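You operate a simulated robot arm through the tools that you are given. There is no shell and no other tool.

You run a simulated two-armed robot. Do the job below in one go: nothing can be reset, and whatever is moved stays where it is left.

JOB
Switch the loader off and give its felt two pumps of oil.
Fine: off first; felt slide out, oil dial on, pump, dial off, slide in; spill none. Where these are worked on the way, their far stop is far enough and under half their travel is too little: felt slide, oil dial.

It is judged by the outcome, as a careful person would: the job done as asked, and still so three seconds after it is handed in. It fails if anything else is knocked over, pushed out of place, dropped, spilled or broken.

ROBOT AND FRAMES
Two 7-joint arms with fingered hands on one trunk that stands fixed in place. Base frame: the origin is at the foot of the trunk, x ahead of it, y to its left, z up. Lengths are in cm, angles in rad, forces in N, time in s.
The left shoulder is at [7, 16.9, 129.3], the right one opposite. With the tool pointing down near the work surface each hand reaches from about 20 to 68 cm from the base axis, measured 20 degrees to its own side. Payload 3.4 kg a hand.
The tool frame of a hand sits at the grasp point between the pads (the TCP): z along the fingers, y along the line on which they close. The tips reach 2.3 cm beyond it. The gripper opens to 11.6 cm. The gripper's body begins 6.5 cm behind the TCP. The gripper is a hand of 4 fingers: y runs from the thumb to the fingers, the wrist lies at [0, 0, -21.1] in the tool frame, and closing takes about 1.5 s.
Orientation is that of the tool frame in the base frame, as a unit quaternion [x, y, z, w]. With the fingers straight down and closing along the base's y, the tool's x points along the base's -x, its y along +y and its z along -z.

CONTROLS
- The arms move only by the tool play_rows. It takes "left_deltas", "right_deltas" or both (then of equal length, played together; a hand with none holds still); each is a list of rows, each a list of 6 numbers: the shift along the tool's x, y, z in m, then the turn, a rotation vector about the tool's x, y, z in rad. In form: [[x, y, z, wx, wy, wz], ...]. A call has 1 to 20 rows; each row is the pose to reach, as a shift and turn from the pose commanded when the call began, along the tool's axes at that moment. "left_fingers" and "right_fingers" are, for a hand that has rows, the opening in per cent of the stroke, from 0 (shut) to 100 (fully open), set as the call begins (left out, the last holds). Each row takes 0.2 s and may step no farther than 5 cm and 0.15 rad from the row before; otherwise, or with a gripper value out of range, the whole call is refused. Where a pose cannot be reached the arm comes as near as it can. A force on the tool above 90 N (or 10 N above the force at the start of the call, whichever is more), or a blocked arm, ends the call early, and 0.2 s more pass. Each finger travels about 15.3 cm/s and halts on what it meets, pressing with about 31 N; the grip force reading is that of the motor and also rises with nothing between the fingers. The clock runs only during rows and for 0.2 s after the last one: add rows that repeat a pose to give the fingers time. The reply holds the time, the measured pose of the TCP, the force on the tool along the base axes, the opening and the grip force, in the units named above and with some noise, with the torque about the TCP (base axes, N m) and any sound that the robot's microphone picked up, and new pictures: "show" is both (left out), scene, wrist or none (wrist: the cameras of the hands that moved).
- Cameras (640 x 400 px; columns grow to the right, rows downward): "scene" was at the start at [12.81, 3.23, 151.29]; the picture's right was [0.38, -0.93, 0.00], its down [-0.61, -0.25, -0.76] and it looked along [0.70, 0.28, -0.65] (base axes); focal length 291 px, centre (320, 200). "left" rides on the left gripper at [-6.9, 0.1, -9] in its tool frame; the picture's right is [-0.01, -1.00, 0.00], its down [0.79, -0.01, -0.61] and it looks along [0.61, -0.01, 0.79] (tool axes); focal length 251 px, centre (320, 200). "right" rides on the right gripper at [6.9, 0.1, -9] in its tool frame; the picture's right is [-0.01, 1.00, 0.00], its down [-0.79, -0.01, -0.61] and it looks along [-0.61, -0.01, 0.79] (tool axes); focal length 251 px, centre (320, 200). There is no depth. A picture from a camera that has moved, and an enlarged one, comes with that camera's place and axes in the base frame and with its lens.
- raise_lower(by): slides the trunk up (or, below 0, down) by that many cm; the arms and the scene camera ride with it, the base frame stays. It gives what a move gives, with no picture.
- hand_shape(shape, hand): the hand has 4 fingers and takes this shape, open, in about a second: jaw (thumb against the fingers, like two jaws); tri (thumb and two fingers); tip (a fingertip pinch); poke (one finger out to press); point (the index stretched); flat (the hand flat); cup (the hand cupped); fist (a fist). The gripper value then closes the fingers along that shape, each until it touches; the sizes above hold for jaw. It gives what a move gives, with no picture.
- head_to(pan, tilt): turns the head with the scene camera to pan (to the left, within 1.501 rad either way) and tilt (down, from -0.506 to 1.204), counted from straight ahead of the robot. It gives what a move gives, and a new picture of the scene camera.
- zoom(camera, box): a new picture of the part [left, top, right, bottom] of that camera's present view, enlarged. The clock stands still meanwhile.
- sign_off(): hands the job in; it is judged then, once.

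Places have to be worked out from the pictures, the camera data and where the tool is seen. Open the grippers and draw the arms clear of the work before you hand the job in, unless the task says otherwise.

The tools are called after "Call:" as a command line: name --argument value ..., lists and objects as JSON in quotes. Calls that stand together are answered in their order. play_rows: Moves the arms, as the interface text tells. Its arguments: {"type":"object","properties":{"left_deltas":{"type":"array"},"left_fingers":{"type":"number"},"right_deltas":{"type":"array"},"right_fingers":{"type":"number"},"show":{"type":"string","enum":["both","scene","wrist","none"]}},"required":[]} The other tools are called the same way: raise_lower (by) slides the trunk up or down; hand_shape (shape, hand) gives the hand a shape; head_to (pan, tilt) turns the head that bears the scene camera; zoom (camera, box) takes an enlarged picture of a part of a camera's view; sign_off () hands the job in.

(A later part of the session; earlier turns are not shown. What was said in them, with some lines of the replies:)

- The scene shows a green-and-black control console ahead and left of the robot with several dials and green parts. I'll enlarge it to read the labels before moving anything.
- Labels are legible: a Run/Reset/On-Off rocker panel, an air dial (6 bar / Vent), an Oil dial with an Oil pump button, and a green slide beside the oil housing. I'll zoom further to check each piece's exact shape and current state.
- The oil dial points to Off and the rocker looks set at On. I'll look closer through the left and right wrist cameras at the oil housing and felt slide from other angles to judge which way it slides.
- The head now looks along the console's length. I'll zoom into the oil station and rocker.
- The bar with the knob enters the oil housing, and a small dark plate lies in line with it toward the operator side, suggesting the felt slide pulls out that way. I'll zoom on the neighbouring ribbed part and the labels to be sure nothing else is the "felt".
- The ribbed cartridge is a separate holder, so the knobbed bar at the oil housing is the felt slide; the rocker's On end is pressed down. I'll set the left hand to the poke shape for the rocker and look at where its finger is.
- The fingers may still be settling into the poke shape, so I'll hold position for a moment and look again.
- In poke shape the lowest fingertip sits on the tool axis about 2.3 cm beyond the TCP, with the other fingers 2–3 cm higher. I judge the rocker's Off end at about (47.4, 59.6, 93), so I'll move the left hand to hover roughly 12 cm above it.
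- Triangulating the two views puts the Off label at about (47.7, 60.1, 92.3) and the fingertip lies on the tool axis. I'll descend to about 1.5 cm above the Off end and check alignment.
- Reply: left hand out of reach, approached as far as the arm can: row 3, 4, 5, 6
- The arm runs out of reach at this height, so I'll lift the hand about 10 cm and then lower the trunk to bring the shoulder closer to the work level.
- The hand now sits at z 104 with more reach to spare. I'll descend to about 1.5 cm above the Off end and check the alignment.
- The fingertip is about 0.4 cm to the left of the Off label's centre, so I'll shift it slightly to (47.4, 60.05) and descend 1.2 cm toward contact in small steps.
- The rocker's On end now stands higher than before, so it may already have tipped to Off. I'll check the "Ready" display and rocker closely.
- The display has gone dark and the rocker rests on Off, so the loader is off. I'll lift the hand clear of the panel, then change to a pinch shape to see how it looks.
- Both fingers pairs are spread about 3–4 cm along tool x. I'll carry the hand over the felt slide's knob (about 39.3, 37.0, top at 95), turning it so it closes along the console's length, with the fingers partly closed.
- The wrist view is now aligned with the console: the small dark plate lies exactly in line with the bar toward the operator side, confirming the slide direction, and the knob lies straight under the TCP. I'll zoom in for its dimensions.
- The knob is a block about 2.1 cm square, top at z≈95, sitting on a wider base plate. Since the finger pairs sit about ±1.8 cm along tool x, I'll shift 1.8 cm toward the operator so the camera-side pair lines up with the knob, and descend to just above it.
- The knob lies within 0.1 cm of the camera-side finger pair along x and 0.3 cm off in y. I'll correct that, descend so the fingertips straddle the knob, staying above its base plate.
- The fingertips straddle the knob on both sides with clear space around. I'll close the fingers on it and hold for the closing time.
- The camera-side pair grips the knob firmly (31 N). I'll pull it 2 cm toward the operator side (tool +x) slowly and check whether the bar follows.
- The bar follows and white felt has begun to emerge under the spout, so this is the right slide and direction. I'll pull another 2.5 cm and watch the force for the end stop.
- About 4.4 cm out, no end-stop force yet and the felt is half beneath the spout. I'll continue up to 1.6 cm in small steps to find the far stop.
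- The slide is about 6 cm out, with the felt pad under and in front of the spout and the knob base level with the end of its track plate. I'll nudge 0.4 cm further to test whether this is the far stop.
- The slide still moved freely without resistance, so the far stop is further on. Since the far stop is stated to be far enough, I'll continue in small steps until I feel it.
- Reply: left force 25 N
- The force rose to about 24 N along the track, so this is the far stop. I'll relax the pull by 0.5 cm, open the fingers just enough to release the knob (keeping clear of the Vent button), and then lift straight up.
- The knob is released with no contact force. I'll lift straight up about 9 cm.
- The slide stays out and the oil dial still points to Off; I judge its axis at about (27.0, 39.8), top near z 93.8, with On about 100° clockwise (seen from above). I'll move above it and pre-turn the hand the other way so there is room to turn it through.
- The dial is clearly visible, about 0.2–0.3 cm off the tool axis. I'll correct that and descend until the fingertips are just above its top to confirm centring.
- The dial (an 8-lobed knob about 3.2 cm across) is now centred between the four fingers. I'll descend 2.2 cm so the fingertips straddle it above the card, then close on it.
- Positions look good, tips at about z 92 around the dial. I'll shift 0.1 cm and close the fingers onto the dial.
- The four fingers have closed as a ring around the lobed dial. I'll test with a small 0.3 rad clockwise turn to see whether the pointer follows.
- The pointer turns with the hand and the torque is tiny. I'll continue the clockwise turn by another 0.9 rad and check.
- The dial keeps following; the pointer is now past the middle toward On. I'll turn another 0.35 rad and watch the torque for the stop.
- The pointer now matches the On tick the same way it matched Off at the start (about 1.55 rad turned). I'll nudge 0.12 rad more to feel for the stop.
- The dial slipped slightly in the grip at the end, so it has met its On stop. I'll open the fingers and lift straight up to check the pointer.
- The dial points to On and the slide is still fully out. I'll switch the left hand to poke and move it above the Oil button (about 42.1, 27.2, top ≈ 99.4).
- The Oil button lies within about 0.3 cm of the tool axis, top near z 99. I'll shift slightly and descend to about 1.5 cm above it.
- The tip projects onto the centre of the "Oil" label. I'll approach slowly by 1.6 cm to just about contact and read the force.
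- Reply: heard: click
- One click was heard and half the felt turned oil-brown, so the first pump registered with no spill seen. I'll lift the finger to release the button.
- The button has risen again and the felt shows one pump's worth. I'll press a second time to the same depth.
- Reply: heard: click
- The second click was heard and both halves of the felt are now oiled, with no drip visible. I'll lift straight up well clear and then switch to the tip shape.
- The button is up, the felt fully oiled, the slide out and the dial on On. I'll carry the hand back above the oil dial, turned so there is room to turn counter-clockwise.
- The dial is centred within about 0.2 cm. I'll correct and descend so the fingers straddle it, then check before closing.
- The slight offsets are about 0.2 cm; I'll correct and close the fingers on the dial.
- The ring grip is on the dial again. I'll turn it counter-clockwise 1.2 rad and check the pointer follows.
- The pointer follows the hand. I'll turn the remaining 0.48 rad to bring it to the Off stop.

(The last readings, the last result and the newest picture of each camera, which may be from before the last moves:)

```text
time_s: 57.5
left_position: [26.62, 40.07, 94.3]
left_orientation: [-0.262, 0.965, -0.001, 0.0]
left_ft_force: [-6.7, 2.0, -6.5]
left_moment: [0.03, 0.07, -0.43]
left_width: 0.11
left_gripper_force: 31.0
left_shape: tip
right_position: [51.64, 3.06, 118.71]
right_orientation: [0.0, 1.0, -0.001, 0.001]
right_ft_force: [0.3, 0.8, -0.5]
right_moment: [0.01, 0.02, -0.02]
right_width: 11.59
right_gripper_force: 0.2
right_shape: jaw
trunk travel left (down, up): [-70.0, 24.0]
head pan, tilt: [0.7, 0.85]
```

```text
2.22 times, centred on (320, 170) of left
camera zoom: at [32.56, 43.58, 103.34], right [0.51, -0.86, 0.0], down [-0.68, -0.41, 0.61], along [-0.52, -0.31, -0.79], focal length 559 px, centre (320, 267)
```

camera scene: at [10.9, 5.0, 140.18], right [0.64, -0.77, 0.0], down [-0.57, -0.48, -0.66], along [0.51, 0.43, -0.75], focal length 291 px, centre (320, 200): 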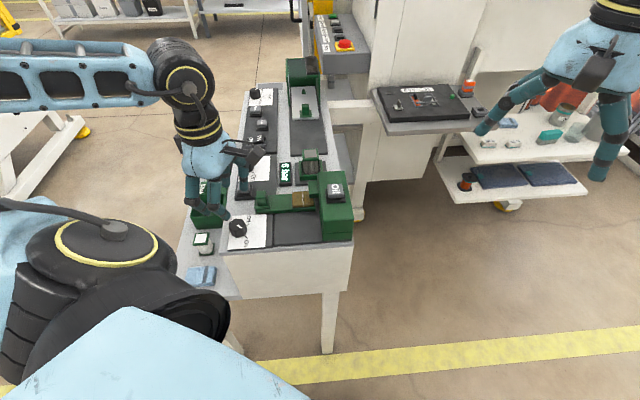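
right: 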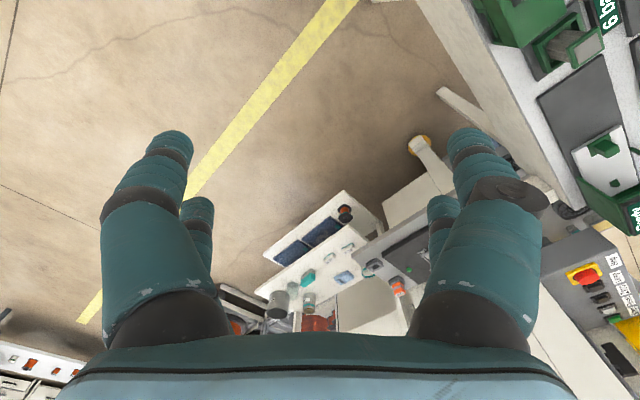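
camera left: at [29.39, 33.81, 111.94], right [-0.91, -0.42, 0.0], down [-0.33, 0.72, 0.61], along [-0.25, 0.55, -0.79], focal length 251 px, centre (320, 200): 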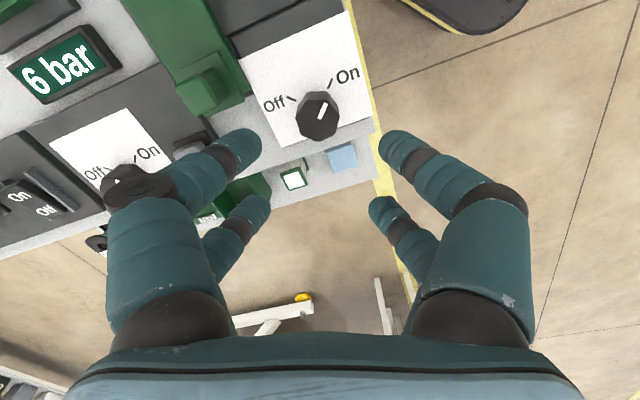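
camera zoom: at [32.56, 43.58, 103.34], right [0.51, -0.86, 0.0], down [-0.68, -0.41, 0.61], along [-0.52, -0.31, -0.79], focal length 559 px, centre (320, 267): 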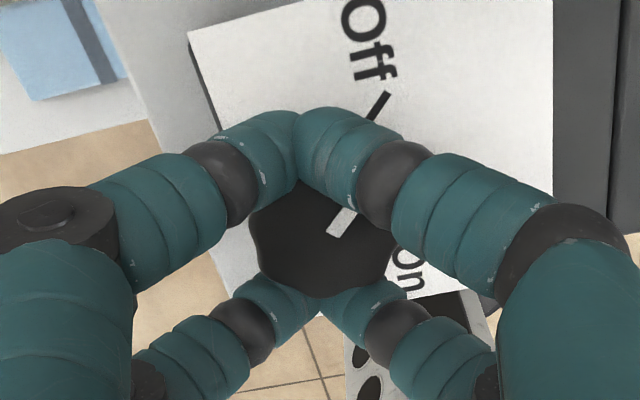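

The torque rose to 0.43 N·m, so the dial is at its Off stop. I'll open the fingers and lift up to verify.

Call:
play_rows --left_deltas '[[0, 0, 0, 0, 0, 0.02], [0, 0, 0, 0, 0, 0.02], [0, 0, 0, 0, 0, 0.02], [0, 0, 0, 0, 0, 0.02], [0, 0, -0.01, 0, 0, 0.02], [0, 0, -0.03, 0, 0, 0.02], [0, 0, -0.06, 0, 0, 0.02], [0, 0, -0.1, 0, 0, 0.02], [0, 0, -0.1, 0, 0, 0.02]]' --left_fingers 42 --show "both"

Call:
zoom --camera "left" --box '[220, 40, 420, 220]'

Call:
zoom --camera "scene" --box '[200, 160, 360, 260]'

```text
time_s: 59.5
left_position: [26.35, 40.1, 104.27]
left_orientation: [-0.252, 0.968, 0.0, -0.001]
left_ft_force: [0.7, -0.1, 0.5]
left_moment: [0.0, 0.02, 0.02]
left_width: 4.85
left_gripper_force: 0.0
left_shape: tip
right_position: [51.8, 3.0, 118.63]
right_orientation: [0.0, 1.0, 0.0, 0.0]
right_ft_force: [-0.5, -0.1, 0.0]
right_moment: [-0.02, 0.03, -0.04]
right_width: 11.59
right_gripper_force: 0.0
right_shape: jaw
trunk travel left (down, up): [-70.0, 24.0]
head pan, tilt: [0.7, 0.85]
camera scene: at [11.01, 5.12, 140.17], right [0.64, -0.77, 0.0], down [-0.58, -0.48, -0.66], along [0.5, 0.42, -0.75], focal length 291 px, centre (320, 200)
camera left: at [32.44, 43.55, 113.32], right [0.5, -0.87, 0.0], down [-0.69, -0.39, 0.61], along [-0.53, -0.3, -0.79], focal length 251 px, centre (320, 200)
```

scene: 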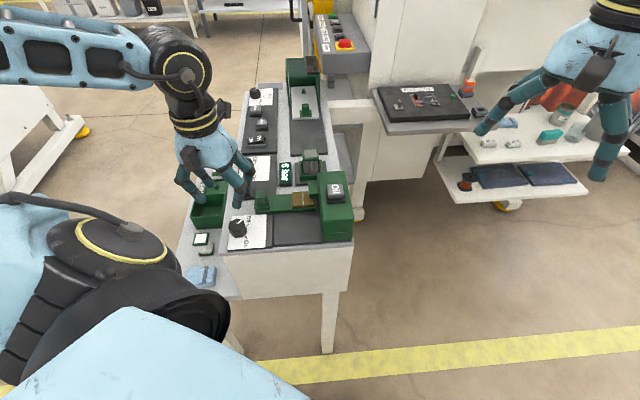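
left: 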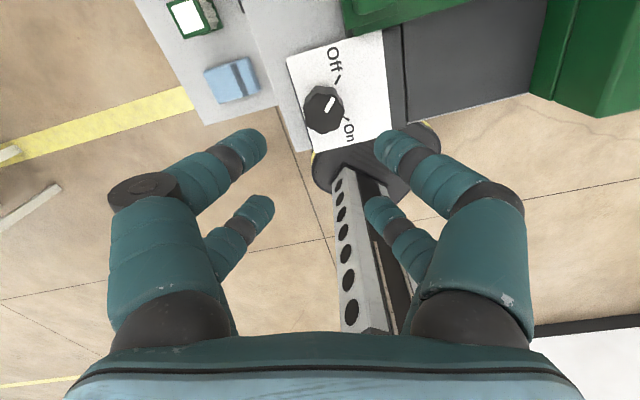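

```text
2.22 times, centred on (320, 130) of left
camera zoom: at [32.44, 43.55, 113.32], right [0.5, -0.87, 0.0], down [-0.69, -0.39, 0.61], along [-0.53, -0.3, -0.79], focal length 559 px, centre (320, 356)
```

zoom: 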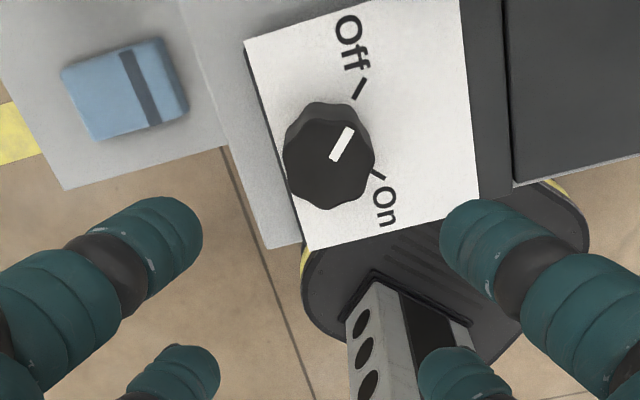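

```text
4.00 times, centred on (280, 210) of scene
camera zoom: at [11.01, 5.12, 140.17], right [0.64, -0.77, 0.0], down [-0.58, -0.48, -0.66], along [0.5, 0.42, -0.75], focal length 1164 px, centre (480, 160)
```

zoom: 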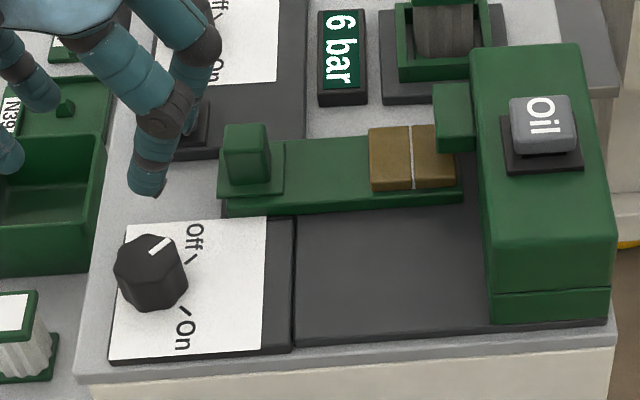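

The pointer is back on Off and the felt, slide and pump look undisturbed. Next I'll move above the slide knob at its out position, turning the hand back to the earlier gripping orientation with a narrow opening.

Call:
play_rows --left_deltas '[[0, 0, -0.017, 0, 0, 0.145], [-0.01, -0.001, -0.017, 0, 0, 0.29], [-0.02, -0.002, -0.017, 0, 0, 0.435], [-0.03, -0.004, -0.017, 0, 0, 0.58], [-0.04, -0.005, -0.017, 0, 0, 0.725], [-0.05, -0.006, -0.017, 0, 0, 0.87], [-0.06, -0.008, -0.017, 0, 0, 1.015], [-0.068, -0.009, -0.017, 0, 0, 1.16], [-0.0714, -0.0096, -0.017, 0, 0, 1.303], [-0.0714, -0.0096, -0.017, 0, 0, 1.303]]' --left_fingers 26 --show "both"

Call:
zoom --camera "left" --box '[220, 30, 420, 210]'

```text
time_s: 61.7
left_position: [33.38, 42.69, 106.25]
left_orientation: [0.387, 0.922, 0.0, 0.0]
left_ft_force: [-0.3, 0.0, 0.1]
left_moment: [-0.01, -0.02, 0.01]
left_width: 3.02
left_gripper_force: 0.1
left_shape: tip
right_position: [51.83, 2.92, 118.71]
right_orientation: [0.001, 1.0, 0.0, 0.0]
right_ft_force: [0.0, -0.5, 0.6]
right_moment: [-0.01, 0.01, 0.04]
right_width: 11.59
right_gripper_force: 0.1
right_shape: jaw
trunk travel left (down, up): [-70.0, 24.0]
head pan, tilt: [0.7, 0.85]
camera scene: at [10.96, 5.07, 140.17], right [0.64, -0.77, 0.0], down [-0.57, -0.48, -0.66], along [0.5, 0.42, -0.75], focal length 291 px, centre (320, 200)
camera left: at [38.35, 37.82, 115.17], right [-0.71, -0.71, 0.0], down [-0.56, 0.56, 0.61], along [-0.43, 0.43, -0.8], focal length 251 px, centre (320, 200)
```

scene: 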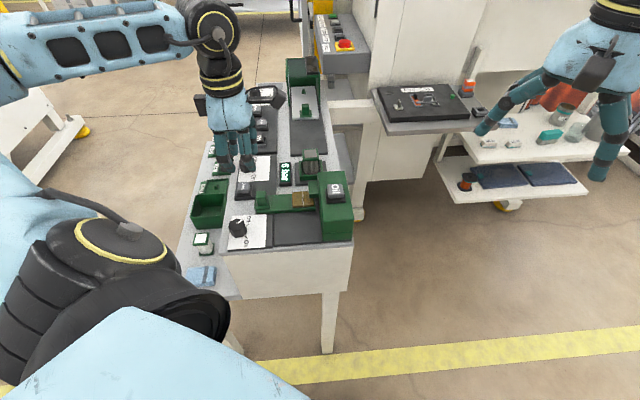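
left: 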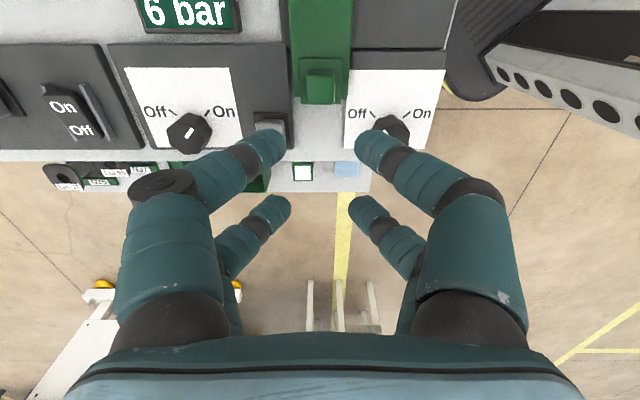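

```text
2.22 times, centred on (320, 120) of left
camera zoom: at [38.35, 37.82, 115.17], right [-0.71, -0.71, 0.0], down [-0.56, 0.56, 0.61], along [-0.43, 0.43, -0.8], focal length 559 px, centre (320, 378)
```

zoom: 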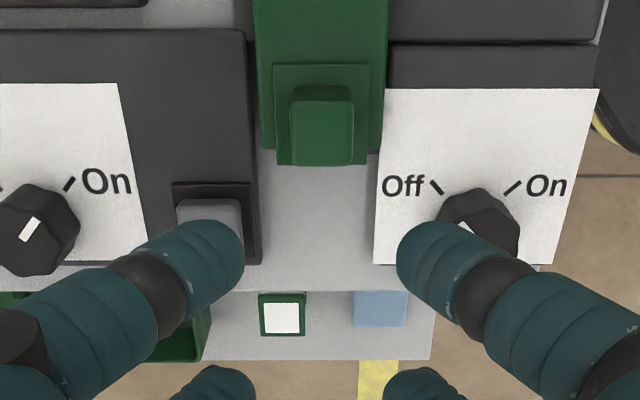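

The knob lies right between the camera-side fingers (x −1.86 cm). I'll narrow the opening to about 22% to stay clear of the Vent button and descend to just above the knob.

Call:
play_rows --left_deltas '[[0, 0, 0.03, 0, 0, 0], [0, 0, 0.055, 0, 0, 0], [0, 0, 0.075, 0, 0, 0], [0, 0, 0.075, 0, 0, 0]]' --left_fingers 23 --show "none"

Call:
zoom --camera "left" --box '[220, 60, 420, 240]'

```text
time_s: 62.7
left_position: [33.39, 42.56, 98.62]
left_orientation: [0.386, 0.922, 0.001, 0.001]
left_ft_force: [-0.3, 0.2, 0.3]
left_moment: [-0.03, 0.02, 0.0]
left_width: 2.69
left_gripper_force: 0.1
left_shape: tip
right_position: [51.65, 2.97, 118.65]
right_orientation: [0.0, 1.0, 0.0, 0.0]
right_ft_force: [0.7, -0.3, -0.5]
right_moment: [0.0, 0.01, 0.02]
right_width: 11.59
right_gripper_force: 0.1
right_shape: jaw
trunk travel left (down, up): [-70.0, 24.0]
head pan, tilt: [0.7, 0.85]
```

```text
2.22 times, centred on (320, 150) of left
camera zoom: at [38.21, 37.72, 107.73], right [-0.71, -0.71, 0.0], down [-0.56, 0.56, 0.61], along [-0.43, 0.43, -0.79], focal length 559 px, centre (320, 311)
```

zoom: 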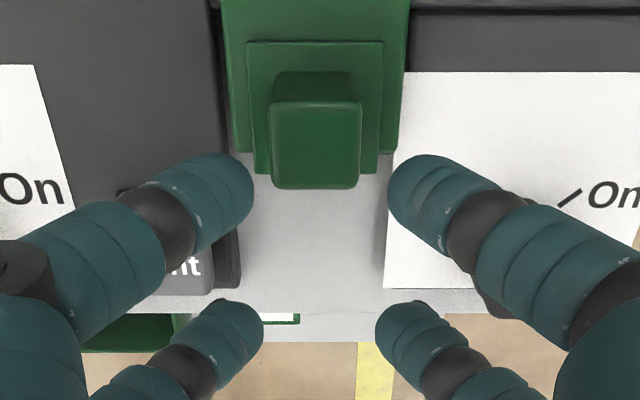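

The knob is 0.1 cm left of the finger centre; I'll correct that and descend to straddle it.

Call:
play_rows --left_deltas '[[0, 0.0013, 0.008, 0, 0, 0], [0, 0.0013, 0.016, 0, 0, 0], [0, 0.0013, 0.023, 0, 0, 0], [0, 0.0013, 0.0275, 0, 0, 0], [0, 0.0013, 0.0275, 0, 0, 0]]' --left_fingers 23 --show "none"

Call:
zoom --camera "left" --box '[220, 60, 420, 240]'

Call:
zoom --camera "scene" --box '[220, 160, 360, 250]'

```text
time_s: 63.9
left_position: [33.48, 42.7, 96.0]
left_orientation: [0.387, 0.922, 0.0, -0.001]
left_ft_force: [-0.5, -0.6, -0.6]
left_moment: [0.02, -0.02, -0.01]
left_width: 2.69
left_gripper_force: 0.1
left_shape: tip
right_position: [51.76, 2.95, 118.69]
right_orientation: [-0.001, 1.0, -0.001, 0.001]
right_ft_force: [-0.4, -0.8, -0.6]
right_moment: [-0.01, 0.05, -0.01]
right_width: 11.61
right_gripper_force: 0.1
right_shape: jaw
trunk travel left (down, up): [-70.0, 24.0]
head pan, tilt: [0.7, 0.85]
```

```text
2.22 times, centred on (320, 150) of left
camera zoom: at [38.39, 37.78, 104.99], right [-0.71, -0.71, 0.0], down [-0.56, 0.56, 0.61], along [-0.43, 0.43, -0.79], focal length 559 px, centre (320, 311)
```

zoom: 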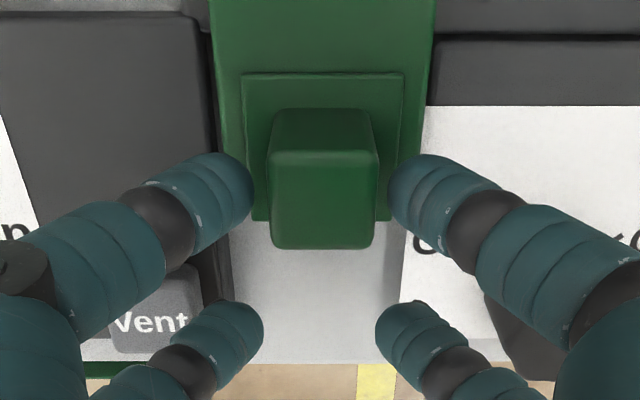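

```text
4.44 times, centred on (290, 205) of scene
camera zoom: at [10.96, 5.08, 140.17], right [0.64, -0.77, 0.0], down [-0.57, -0.48, -0.66], along [0.5, 0.42, -0.75], focal length 1293 px, centre (453, 178)
```

zoom: 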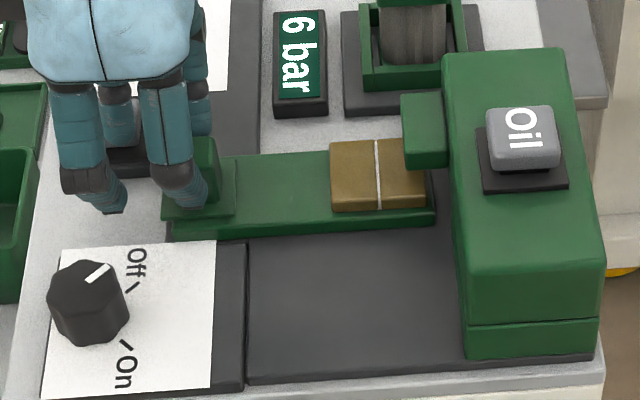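

The knob is neatly between the fingers, which are clear of Vent. I'll close and grip it.

Call:
play_rows --left_deltas '[[0, 0, 0, 0, 0, 0], [0, 0, 0, 0, 0, 0], [0, 0, 0, 0, 0, 0], [0, 0, 0, 0, 0, 0], [0, 0, 0, 0, 0, 0], [0, 0, 0, 0, 0, 0]]' --left_fingers 8 --show "none"

Call:
zoom --camera "left" --box '[220, 60, 420, 240]'

```text
time_s: 65.3
left_position: [33.5, 42.64, 95.95]
left_orientation: [0.386, 0.923, 0.0, 0.0]
left_ft_force: [-0.6, -0.8, -2.6]
left_moment: [0.02, 0.08, -0.01]
left_width: 0.7
left_gripper_force: 31.2
left_shape: tip
right_position: [51.74, 2.96, 118.6]
right_orientation: [0.0, 1.0, 0.0, 0.0]
right_ft_force: [-0.5, -0.2, -0.1]
right_moment: [0.0, 0.02, -0.02]
right_width: 11.6
right_gripper_force: 0.1
right_shape: jaw
trunk travel left (down, up): [-70.0, 24.0]
head pan, tilt: [0.7, 0.85]
```

```text
2.22 times, centred on (320, 150) of left
camera zoom: at [38.4, 37.79, 104.99], right [-0.71, -0.71, 0.0], down [-0.56, 0.56, 0.61], along [-0.43, 0.43, -0.79], focal length 559 px, centre (320, 311)
```

zoom: 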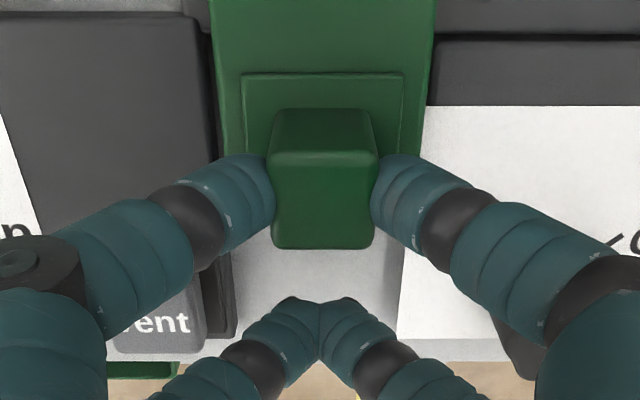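

Gripped at 31 N. I'll push the slide back in (tool −x) 5.5 cm steadily, then finish gently to the in-stop.

Call:
play_rows --left_deltas '[[-0.004, 0, 0, 0, 0, 0], [-0.009, 0, 0, 0, 0, 0], [-0.014, 0, 0, 0, 0, 0], [-0.02, 0, 0, 0, 0, 0], [-0.026, 0, 0, 0, 0, 0], [-0.032, 0, 0, 0, 0, 0], [-0.038, 0, 0, 0, 0, 0], [-0.044, 0, 0, 0, 0, 0], [-0.05, 0, 0, 0, 0, 0], [-0.055, 0, 0, 0, 0, 0], [-0.055, 0, 0, 0, 0, 0]]' --show "wrist"

Call:
zoom --camera "scene" --box '[260, 150, 360, 230]'

```text
time_s: 67.7
left_position: [37.45, 38.76, 95.79]
left_orientation: [0.387, 0.922, 0.0, 0.001]
left_ft_force: [2.9, 3.2, 9.4]
left_moment: [-0.06, -0.21, 0.09]
left_width: 0.69
left_gripper_force: 30.9
left_shape: tip
right_position: [51.68, 2.89, 118.69]
right_orientation: [0.0, 1.0, 0.0, 0.0]
right_ft_force: [0.1, 0.7, 0.3]
right_moment: [0.0, -0.02, 0.04]
right_width: 11.59
right_gripper_force: 0.1
right_shape: jaw
trunk travel left (down, up): [-70.0, 24.0]
head pan, tilt: [0.7, 0.85]
camera left: at [42.29, 33.81, 104.91], right [-0.71, -0.71, 0.0], down [-0.56, 0.56, 0.61], along [-0.43, 0.43, -0.8], focal length 251 px, centre (320, 200)
```

left: 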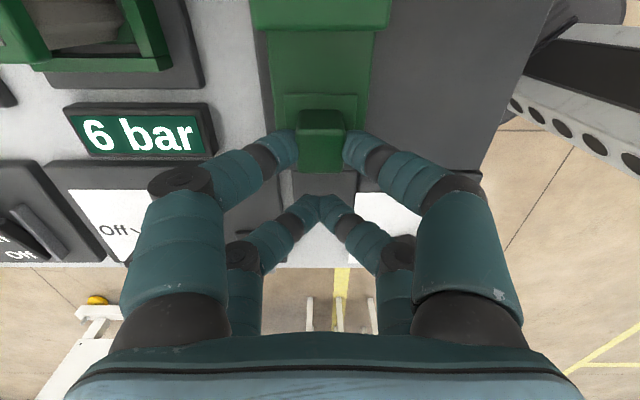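

```text
5.00 times, centred on (310, 190) of scene
camera zoom: at [10.91, 5.06, 140.19], right [0.64, -0.77, 0.0], down [-0.57, -0.48, -0.66], along [0.51, 0.42, -0.75], focal length 1454 px, centre (370, 250)
```

zoom: 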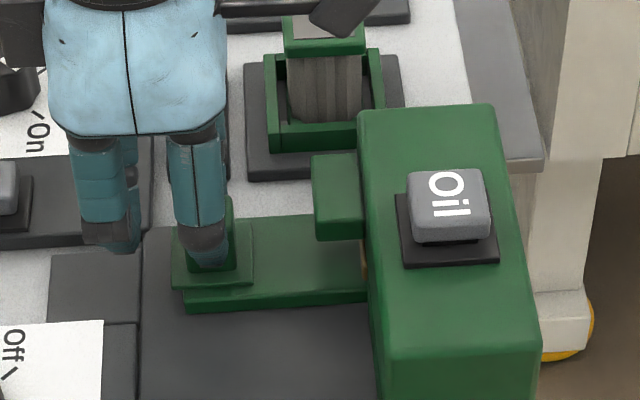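

Only a sliver of felt still shows. I'll push on in small steps until I feel the in-stop.

Call:
play_rows --left_deltas '[[-0.002, 0, 0, 0, 0, 0], [-0.004, 0, 0, 0, 0, 0], [-0.006, 0, 0, 0, 0, 0], [-0.008, 0, 0, 0, 0, 0], [-0.01, 0, 0, 0, 0, 0], [-0.01, 0, 0, 0, 0, 0]]' --show "wrist"

Call:
zoom --camera "scene" --box '[260, 150, 360, 230]'

```text
time_s: 69.1
left_position: [37.97, 38.2, 95.82]
left_orientation: [0.385, 0.923, 0.0, 0.001]
left_ft_force: [-3.1, 8.7, 12.6]
left_moment: [-0.01, -0.14, 0.14]
left_width: 0.74
left_gripper_force: 31.3
left_shape: tip
right_position: [51.43, 2.98, 118.76]
right_orientation: [-0.001, 1.0, 0.0, 0.001]
right_ft_force: [0.9, -0.1, 0.6]
right_moment: [0.0, -0.01, -0.01]
right_width: 11.6
right_gripper_force: 0.1
right_shape: jaw
trunk travel left (down, up): [-70.0, 24.0]
head pan, tilt: [0.7, 0.85]
camera left: at [42.78, 33.32, 104.88], right [-0.71, -0.71, 0.0], down [-0.56, 0.56, 0.61], along [-0.43, 0.43, -0.8], focal length 251 px, centre (320, 200)
```

left: 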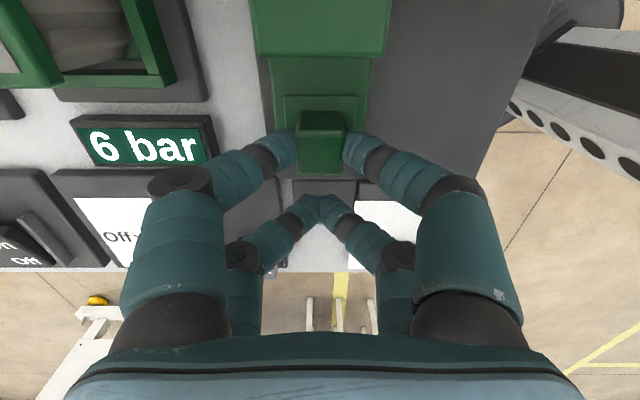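

```text
5.00 times, centred on (310, 190) of scene
camera zoom: at [10.7, 5.17, 140.2], right [0.64, -0.76, 0.0], down [-0.57, -0.48, -0.66], along [0.51, 0.42, -0.75], focal length 1454 px, centre (370, 250)
```

zoom: 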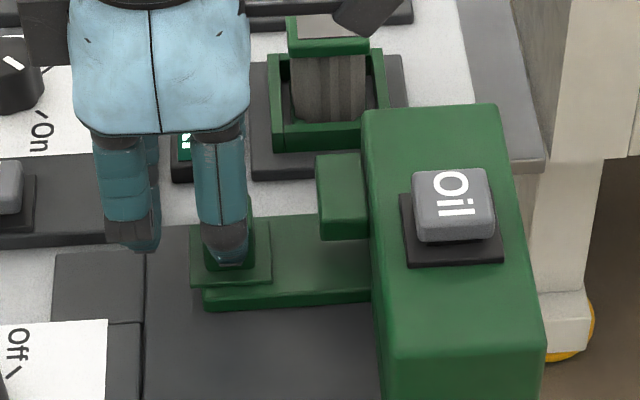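

The push now meets resistance and the knob sits where it was at the start relative to the housing. I'll press 0.3 cm more to be sure it's fully in, then relax.

Call:
play_rows --left_deltas '[[-0.002, 0, 0, 0, 0, 0], [-0.004, 0, 0, 0, 0, 0], [-0.004, 0, 0, 0, 0, 0]]' --show "none"

Call:
play_rows --left_deltas '[[0.003, 0, 0, 0, 0, 0], [0.007, 0, 0, 0, 0, 0], [0.007, 0, 0, 0, 0, 0]]' --show "none"

Call:
zoom --camera "scene" --box '[260, 150, 360, 230]'

```text
time_s: 69.9
left_position: [37.92, 38.19, 95.85]
left_orientation: [0.386, 0.923, 0.0, 0.002]
left_ft_force: [-13.1, 17.4, 12.5]
left_moment: [0.12, -0.02, 0.17]
left_width: 0.72
left_gripper_force: 30.4
left_shape: tip
right_position: [51.36, 3.22, 118.88]
right_orientation: [0.001, 1.0, -0.001, 0.002]
right_ft_force: [-0.5, -0.6, 0.0]
right_moment: [0.01, 0.0, -0.02]
right_width: 11.59
right_gripper_force: 0.0
right_shape: jaw
trunk travel left (down, up): [-70.0, 24.0]
head pan, tilt: [0.7, 0.85]
```

```text
time_s: 70.7
left_position: [37.95, 38.3, 95.86]
left_orientation: [0.387, 0.922, -0.001, 0.001]
left_ft_force: [1.3, -1.2, 4.0]
left_moment: [-0.08, -0.08, 0.03]
left_width: 0.71
left_gripper_force: 31.3
left_shape: tip
right_position: [51.76, 3.07, 118.61]
right_orientation: [0.0, 1.0, 0.0, 0.0]
right_ft_force: [-0.2, 0.6, -0.3]
right_moment: [0.01, 0.0, 0.0]
right_width: 11.57
right_gripper_force: 0.0
right_shape: jaw
trunk travel left (down, up): [-70.0, 24.0]
head pan, tilt: [0.7, 0.85]
```

```text
5.00 times, centred on (310, 190) of scene
camera zoom: at [10.97, 5.0, 140.17], right [0.64, -0.77, 0.0], down [-0.58, -0.48, -0.66], along [0.51, 0.42, -0.75], focal length 1454 px, centre (370, 250)
```

zoom: 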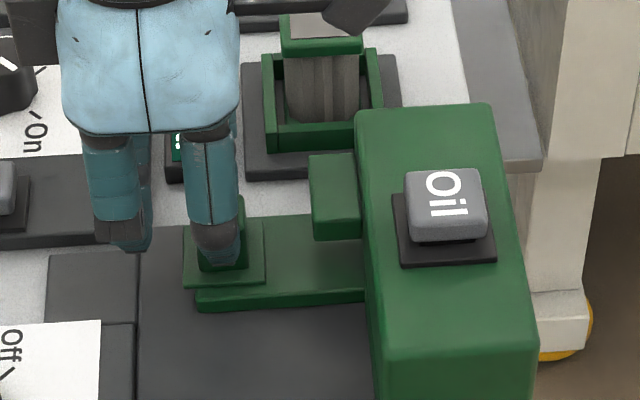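

It held firm at about 21 N, so the slide is fully in, and the load is now relaxed. I'll open the fingers a little and lift straight up.

Call:
play_rows --left_deltas '[[0, 0, 0, 0, 0, 0], [0, 0, 0, 0, 0, 0], [0, 0, 0, 0, 0, 0], [0, 0, 0, 0, 0, 0], [0, 0, -0.01, 0, 0, 0], [0, 0, -0.03, 0, 0, 0], [0, 0, -0.06, 0, 0, 0], [0, 0, -0.1, 0, 0, 0], [0, 0, -0.14, 0, 0, 0], [0, 0, -0.14, 0, 0, 0]]' --left_fingers 30 --show "both"

Call:
zoom --camera "scene" --box '[210, 150, 360, 260]'

Call:
zoom --camera "left" --box '[240, 0, 440, 160]'

```text
time_s: 72.9
left_position: [37.83, 38.56, 109.93]
left_orientation: [0.387, 0.922, 0.0, 0.0]
left_ft_force: [0.1, 0.2, -0.3]
left_moment: [0.0, 0.0, -0.01]
left_width: 3.46
left_gripper_force: 0.1
left_shape: tip
right_position: [51.65, 3.03, 118.76]
right_orientation: [0.0, 1.0, 0.0, 0.0]
right_ft_force: [-0.3, -0.3, -0.5]
right_moment: [0.0, -0.03, -0.02]
right_width: 11.6
right_gripper_force: 0.1
right_shape: jaw
trunk travel left (down, up): [-70.0, 24.0]
head pan, tilt: [0.7, 0.85]
camera scene: at [10.93, 5.1, 140.18], right [0.64, -0.77, 0.0], down [-0.57, -0.48, -0.66], along [0.51, 0.42, -0.75], focal length 291 px, centre (320, 200)
camera left: at [42.65, 33.69, 118.94], right [-0.71, -0.71, 0.0], down [-0.56, 0.56, 0.61], along [-0.43, 0.43, -0.79], focal length 251 px, centre (320, 200)
```

scene: 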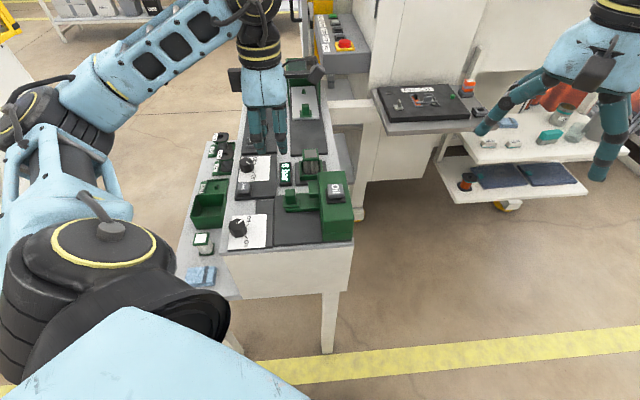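
left: 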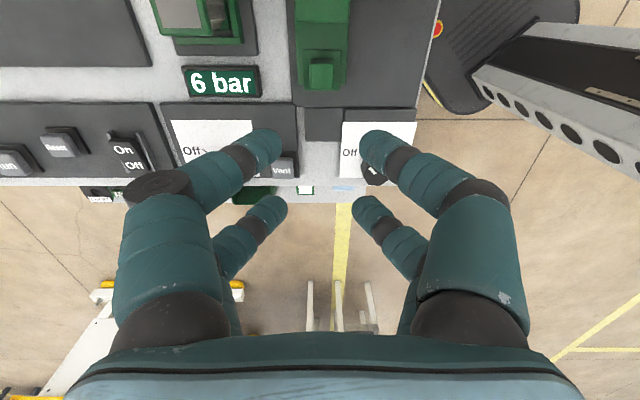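

```text
3.64 times, centred on (285, 205) of scene
camera zoom: at [10.93, 5.1, 140.18], right [0.64, -0.77, 0.0], down [-0.57, -0.48, -0.66], along [0.51, 0.42, -0.75], focal length 1058 px, centre (447, 182)
```

zoom: 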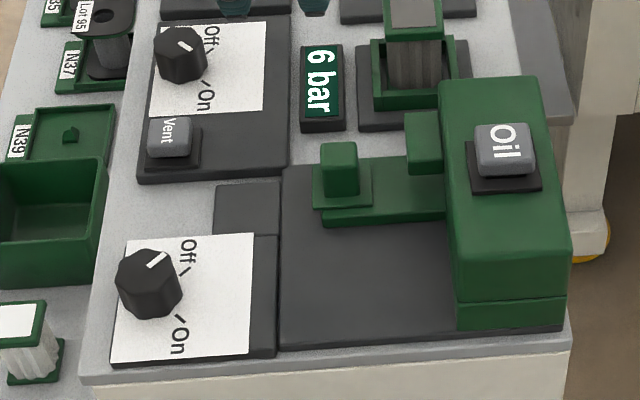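

```text
2.50 times, centred on (340, 80) of left
camera zoom: at [42.65, 33.69, 118.94], right [-0.71, -0.71, 0.0], down [-0.56, 0.56, 0.61], along [-0.43, 0.43, -0.79], focal length 629 px, centre (270, 500)
```

zoom: 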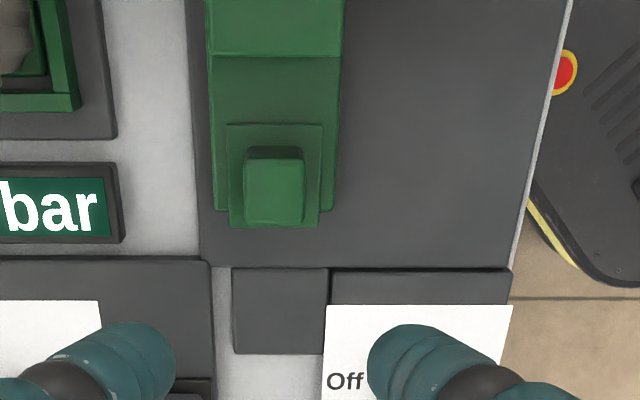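

The slide is in, the oil dial is Off and the pump is untouched. I'll lift the left hand higher, raise the trunk back, and open the hand, then do a last check of everything.

Call:
play_rows --left_deltas '[[0, 0, -0.04, 0, 0, 0], [0.01, 0, -0.08, 0, 0, 0], [0.03, 0, -0.11, 0, 0, 0], [0.05, 0, -0.12, 0, 0, 0], [0.05, 0, -0.12, 0, 0, 0]]' --left_fingers 100 --show "none"

Call:
raise_lower --by 10

Call:
hand_shape --hand "left" --shape "jaw"

Call:
zoom --camera "scene" --box '[0, 0, 640, 400]'

Call:
zoom --camera "scene" --box '[190, 160, 370, 290]'

Call:
zoom --camera "scene" --box '[230, 70, 350, 190]'

```text
time_s: 74.1
left_position: [37.07, 41.27, 121.17]
left_orientation: [0.386, 0.922, -0.001, -0.001]
left_ft_force: [0.6, 0.5, 0.0]
left_moment: [-0.01, -0.01, 0.01]
left_width: 11.6
left_gripper_force: 0.1
left_shape: tip
left hand out of reach, approached as far as the arm can: row 3, 4, 5
right_position: [52.04, 3.05, 118.52]
right_orientation: [0.0, 1.0, -0.001, -0.001]
right_ft_force: [0.4, 0.5, -0.2]
right_moment: [-0.04, 0.01, 0.0]
right_width: 11.58
right_gripper_force: 0.1
right_shape: jaw
trunk travel left (down, up): [-70.0, 24.0]
head pan, tilt: [0.7, 0.85]
```

```text
time_s: 75.5
left_position: [36.76, 41.1, 131.32]
left_orientation: [0.387, 0.922, 0.0, 0.0]
left_ft_force: [0.4, -0.1, -0.1]
left_moment: [0.0, 0.06, 0.0]
left_width: 11.59
left_gripper_force: 0.0
left_shape: tip
right_position: [51.79, 3.03, 128.66]
right_orientation: [-0.001, 1.0, 0.0, 0.0]
right_ft_force: [0.2, -0.3, 0.2]
right_moment: [-0.03, -0.01, -0.01]
right_width: 11.59
right_gripper_force: 0.1
right_shape: jaw
trunk travel left (down, up): [-80.0, 14.0]
head pan, tilt: [0.7, 0.85]
```

```text
time_s: 76.4
left_position: [36.71, 41.06, 131.31]
left_orientation: [0.387, 0.922, 0.0, -0.001]
left_ft_force: [0.5, 1.0, -0.2]
left_moment: [0.02, 0.03, 0.0]
left_width: 11.6
left_gripper_force: 0.1
left_shape: jaw
right_position: [51.81, 3.02, 128.66]
right_orientation: [0.0, 1.0, 0.001, 0.0]
right_ft_force: [0.4, -1.3, 0.0]
right_moment: [0.05, -0.02, 0.01]
right_width: 11.58
right_gripper_force: 0.1
right_shape: jaw
trunk travel left (down, up): [-80.0, 14.0]
head pan, tilt: [0.7, 0.85]
```

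```text
1.00 times, centred on (320, 200) of scene (not enlarged: the box is as wide or as high as the picture)
camera zoom: at [10.96, 5.08, 150.17], right [0.64, -0.77, 0.0], down [-0.57, -0.48, -0.66], along [0.5, 0.42, -0.75], focal length 291 px, centre (320, 200)
```

zoom: 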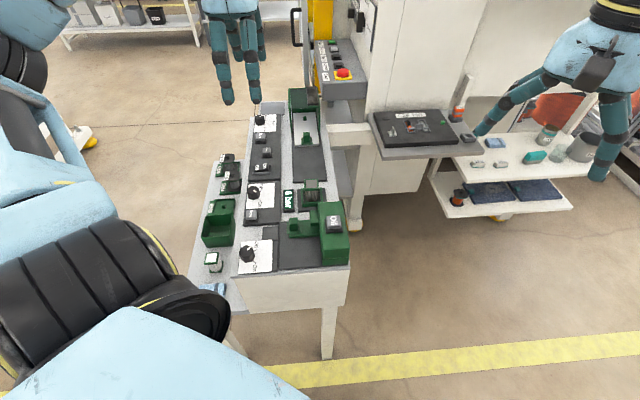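

```text
3.08 times, centred on (280, 225) of scene
camera zoom: at [10.96, 5.08, 150.17], right [0.64, -0.77, 0.0], down [-0.57, -0.48, -0.66], along [0.5, 0.42, -0.75], focal length 895 px, centre (443, 123)
```

zoom: 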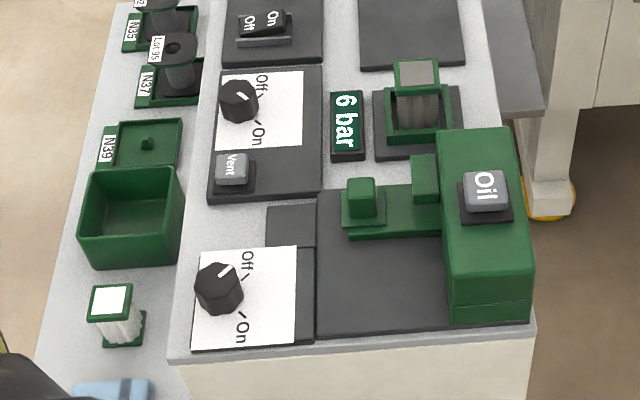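

```text
3.33 times, centred on (290, 130) of scene
camera zoom: at [10.96, 5.08, 150.17], right [0.64, -0.77, 0.0], down [-0.57, -0.48, -0.66], along [0.5, 0.42, -0.75], focal length 970 px, centre (420, 433)
```

zoom: 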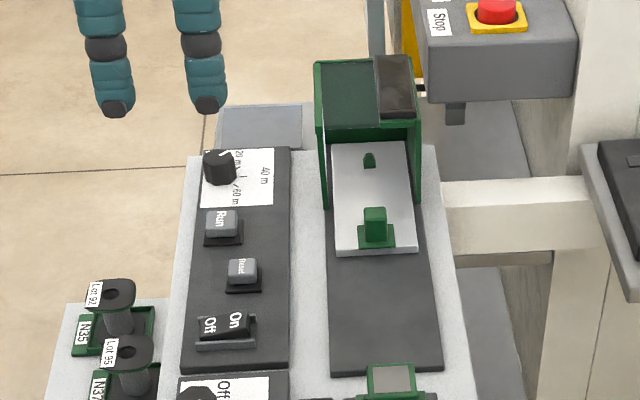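

Display dark, rocker on Off, slide in and dial Off. I'll do one last comparison with the same crop as at the start to confirm the oil dial, air dial and slide all match.

Call:
zoom --camera "scene" --box '[225, 180, 355, 280]'

Call:
zoom --camera "scene" --box '[245, 150, 285, 180]'

```text
4.00 times, centred on (290, 230) of scene
camera zoom: at [10.96, 5.08, 150.17], right [0.64, -0.77, 0.0], down [-0.57, -0.48, -0.66], along [0.5, 0.42, -0.75], focal length 1164 px, centre (440, 80)
```

zoom: 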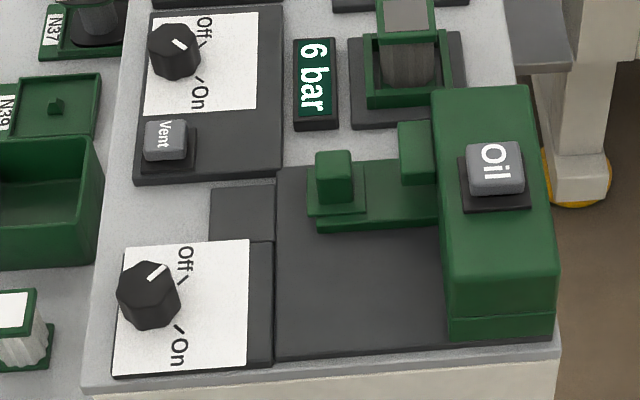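

```text
13.33 times, centred on (265, 165) of scene
camera zoom: at [10.96, 5.08, 150.17], right [0.64, -0.77, 0.0], down [-0.57, -0.48, -0.66], along [0.5, 0.42, -0.75], focal length 3879 px, centre (1053, 667)
```

zoom: 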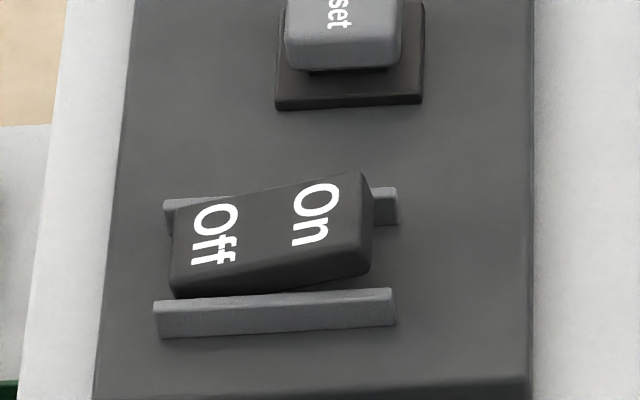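

Everything matches the starting state, apart from the rocker, which now rests firmly on Off, and the oiled felt, which is back inside. Hands are open and clear, so I'll hand the job in.

Call:
sign_off

```text
The job is handed in.
```

The loader is off and its felt has had two pumps of oil; I've handed the job in.

- **Off first:** I pressed the rocker to Off before anything else. The "Ready" display went dark and has stayed dark.
- **Felt slide out:** I pulled the slide to its far stop, about 6 cm, which brought the felt out by the spout.
- **Oiling:** I turned the oil dial to its On stop and pressed the Oil button twice. I heard two clicks, one half of the felt turned oily with each press, and I saw no drips or spills.
- **Closing up:** I turned the oil dial back to its Off stop and pushed the slide fully in until it met firm resistance.

In the last pictures the other controls and parts on the console, including the air dial and Vent, looked just as they did at the start. Both hands were open and clear of the work.
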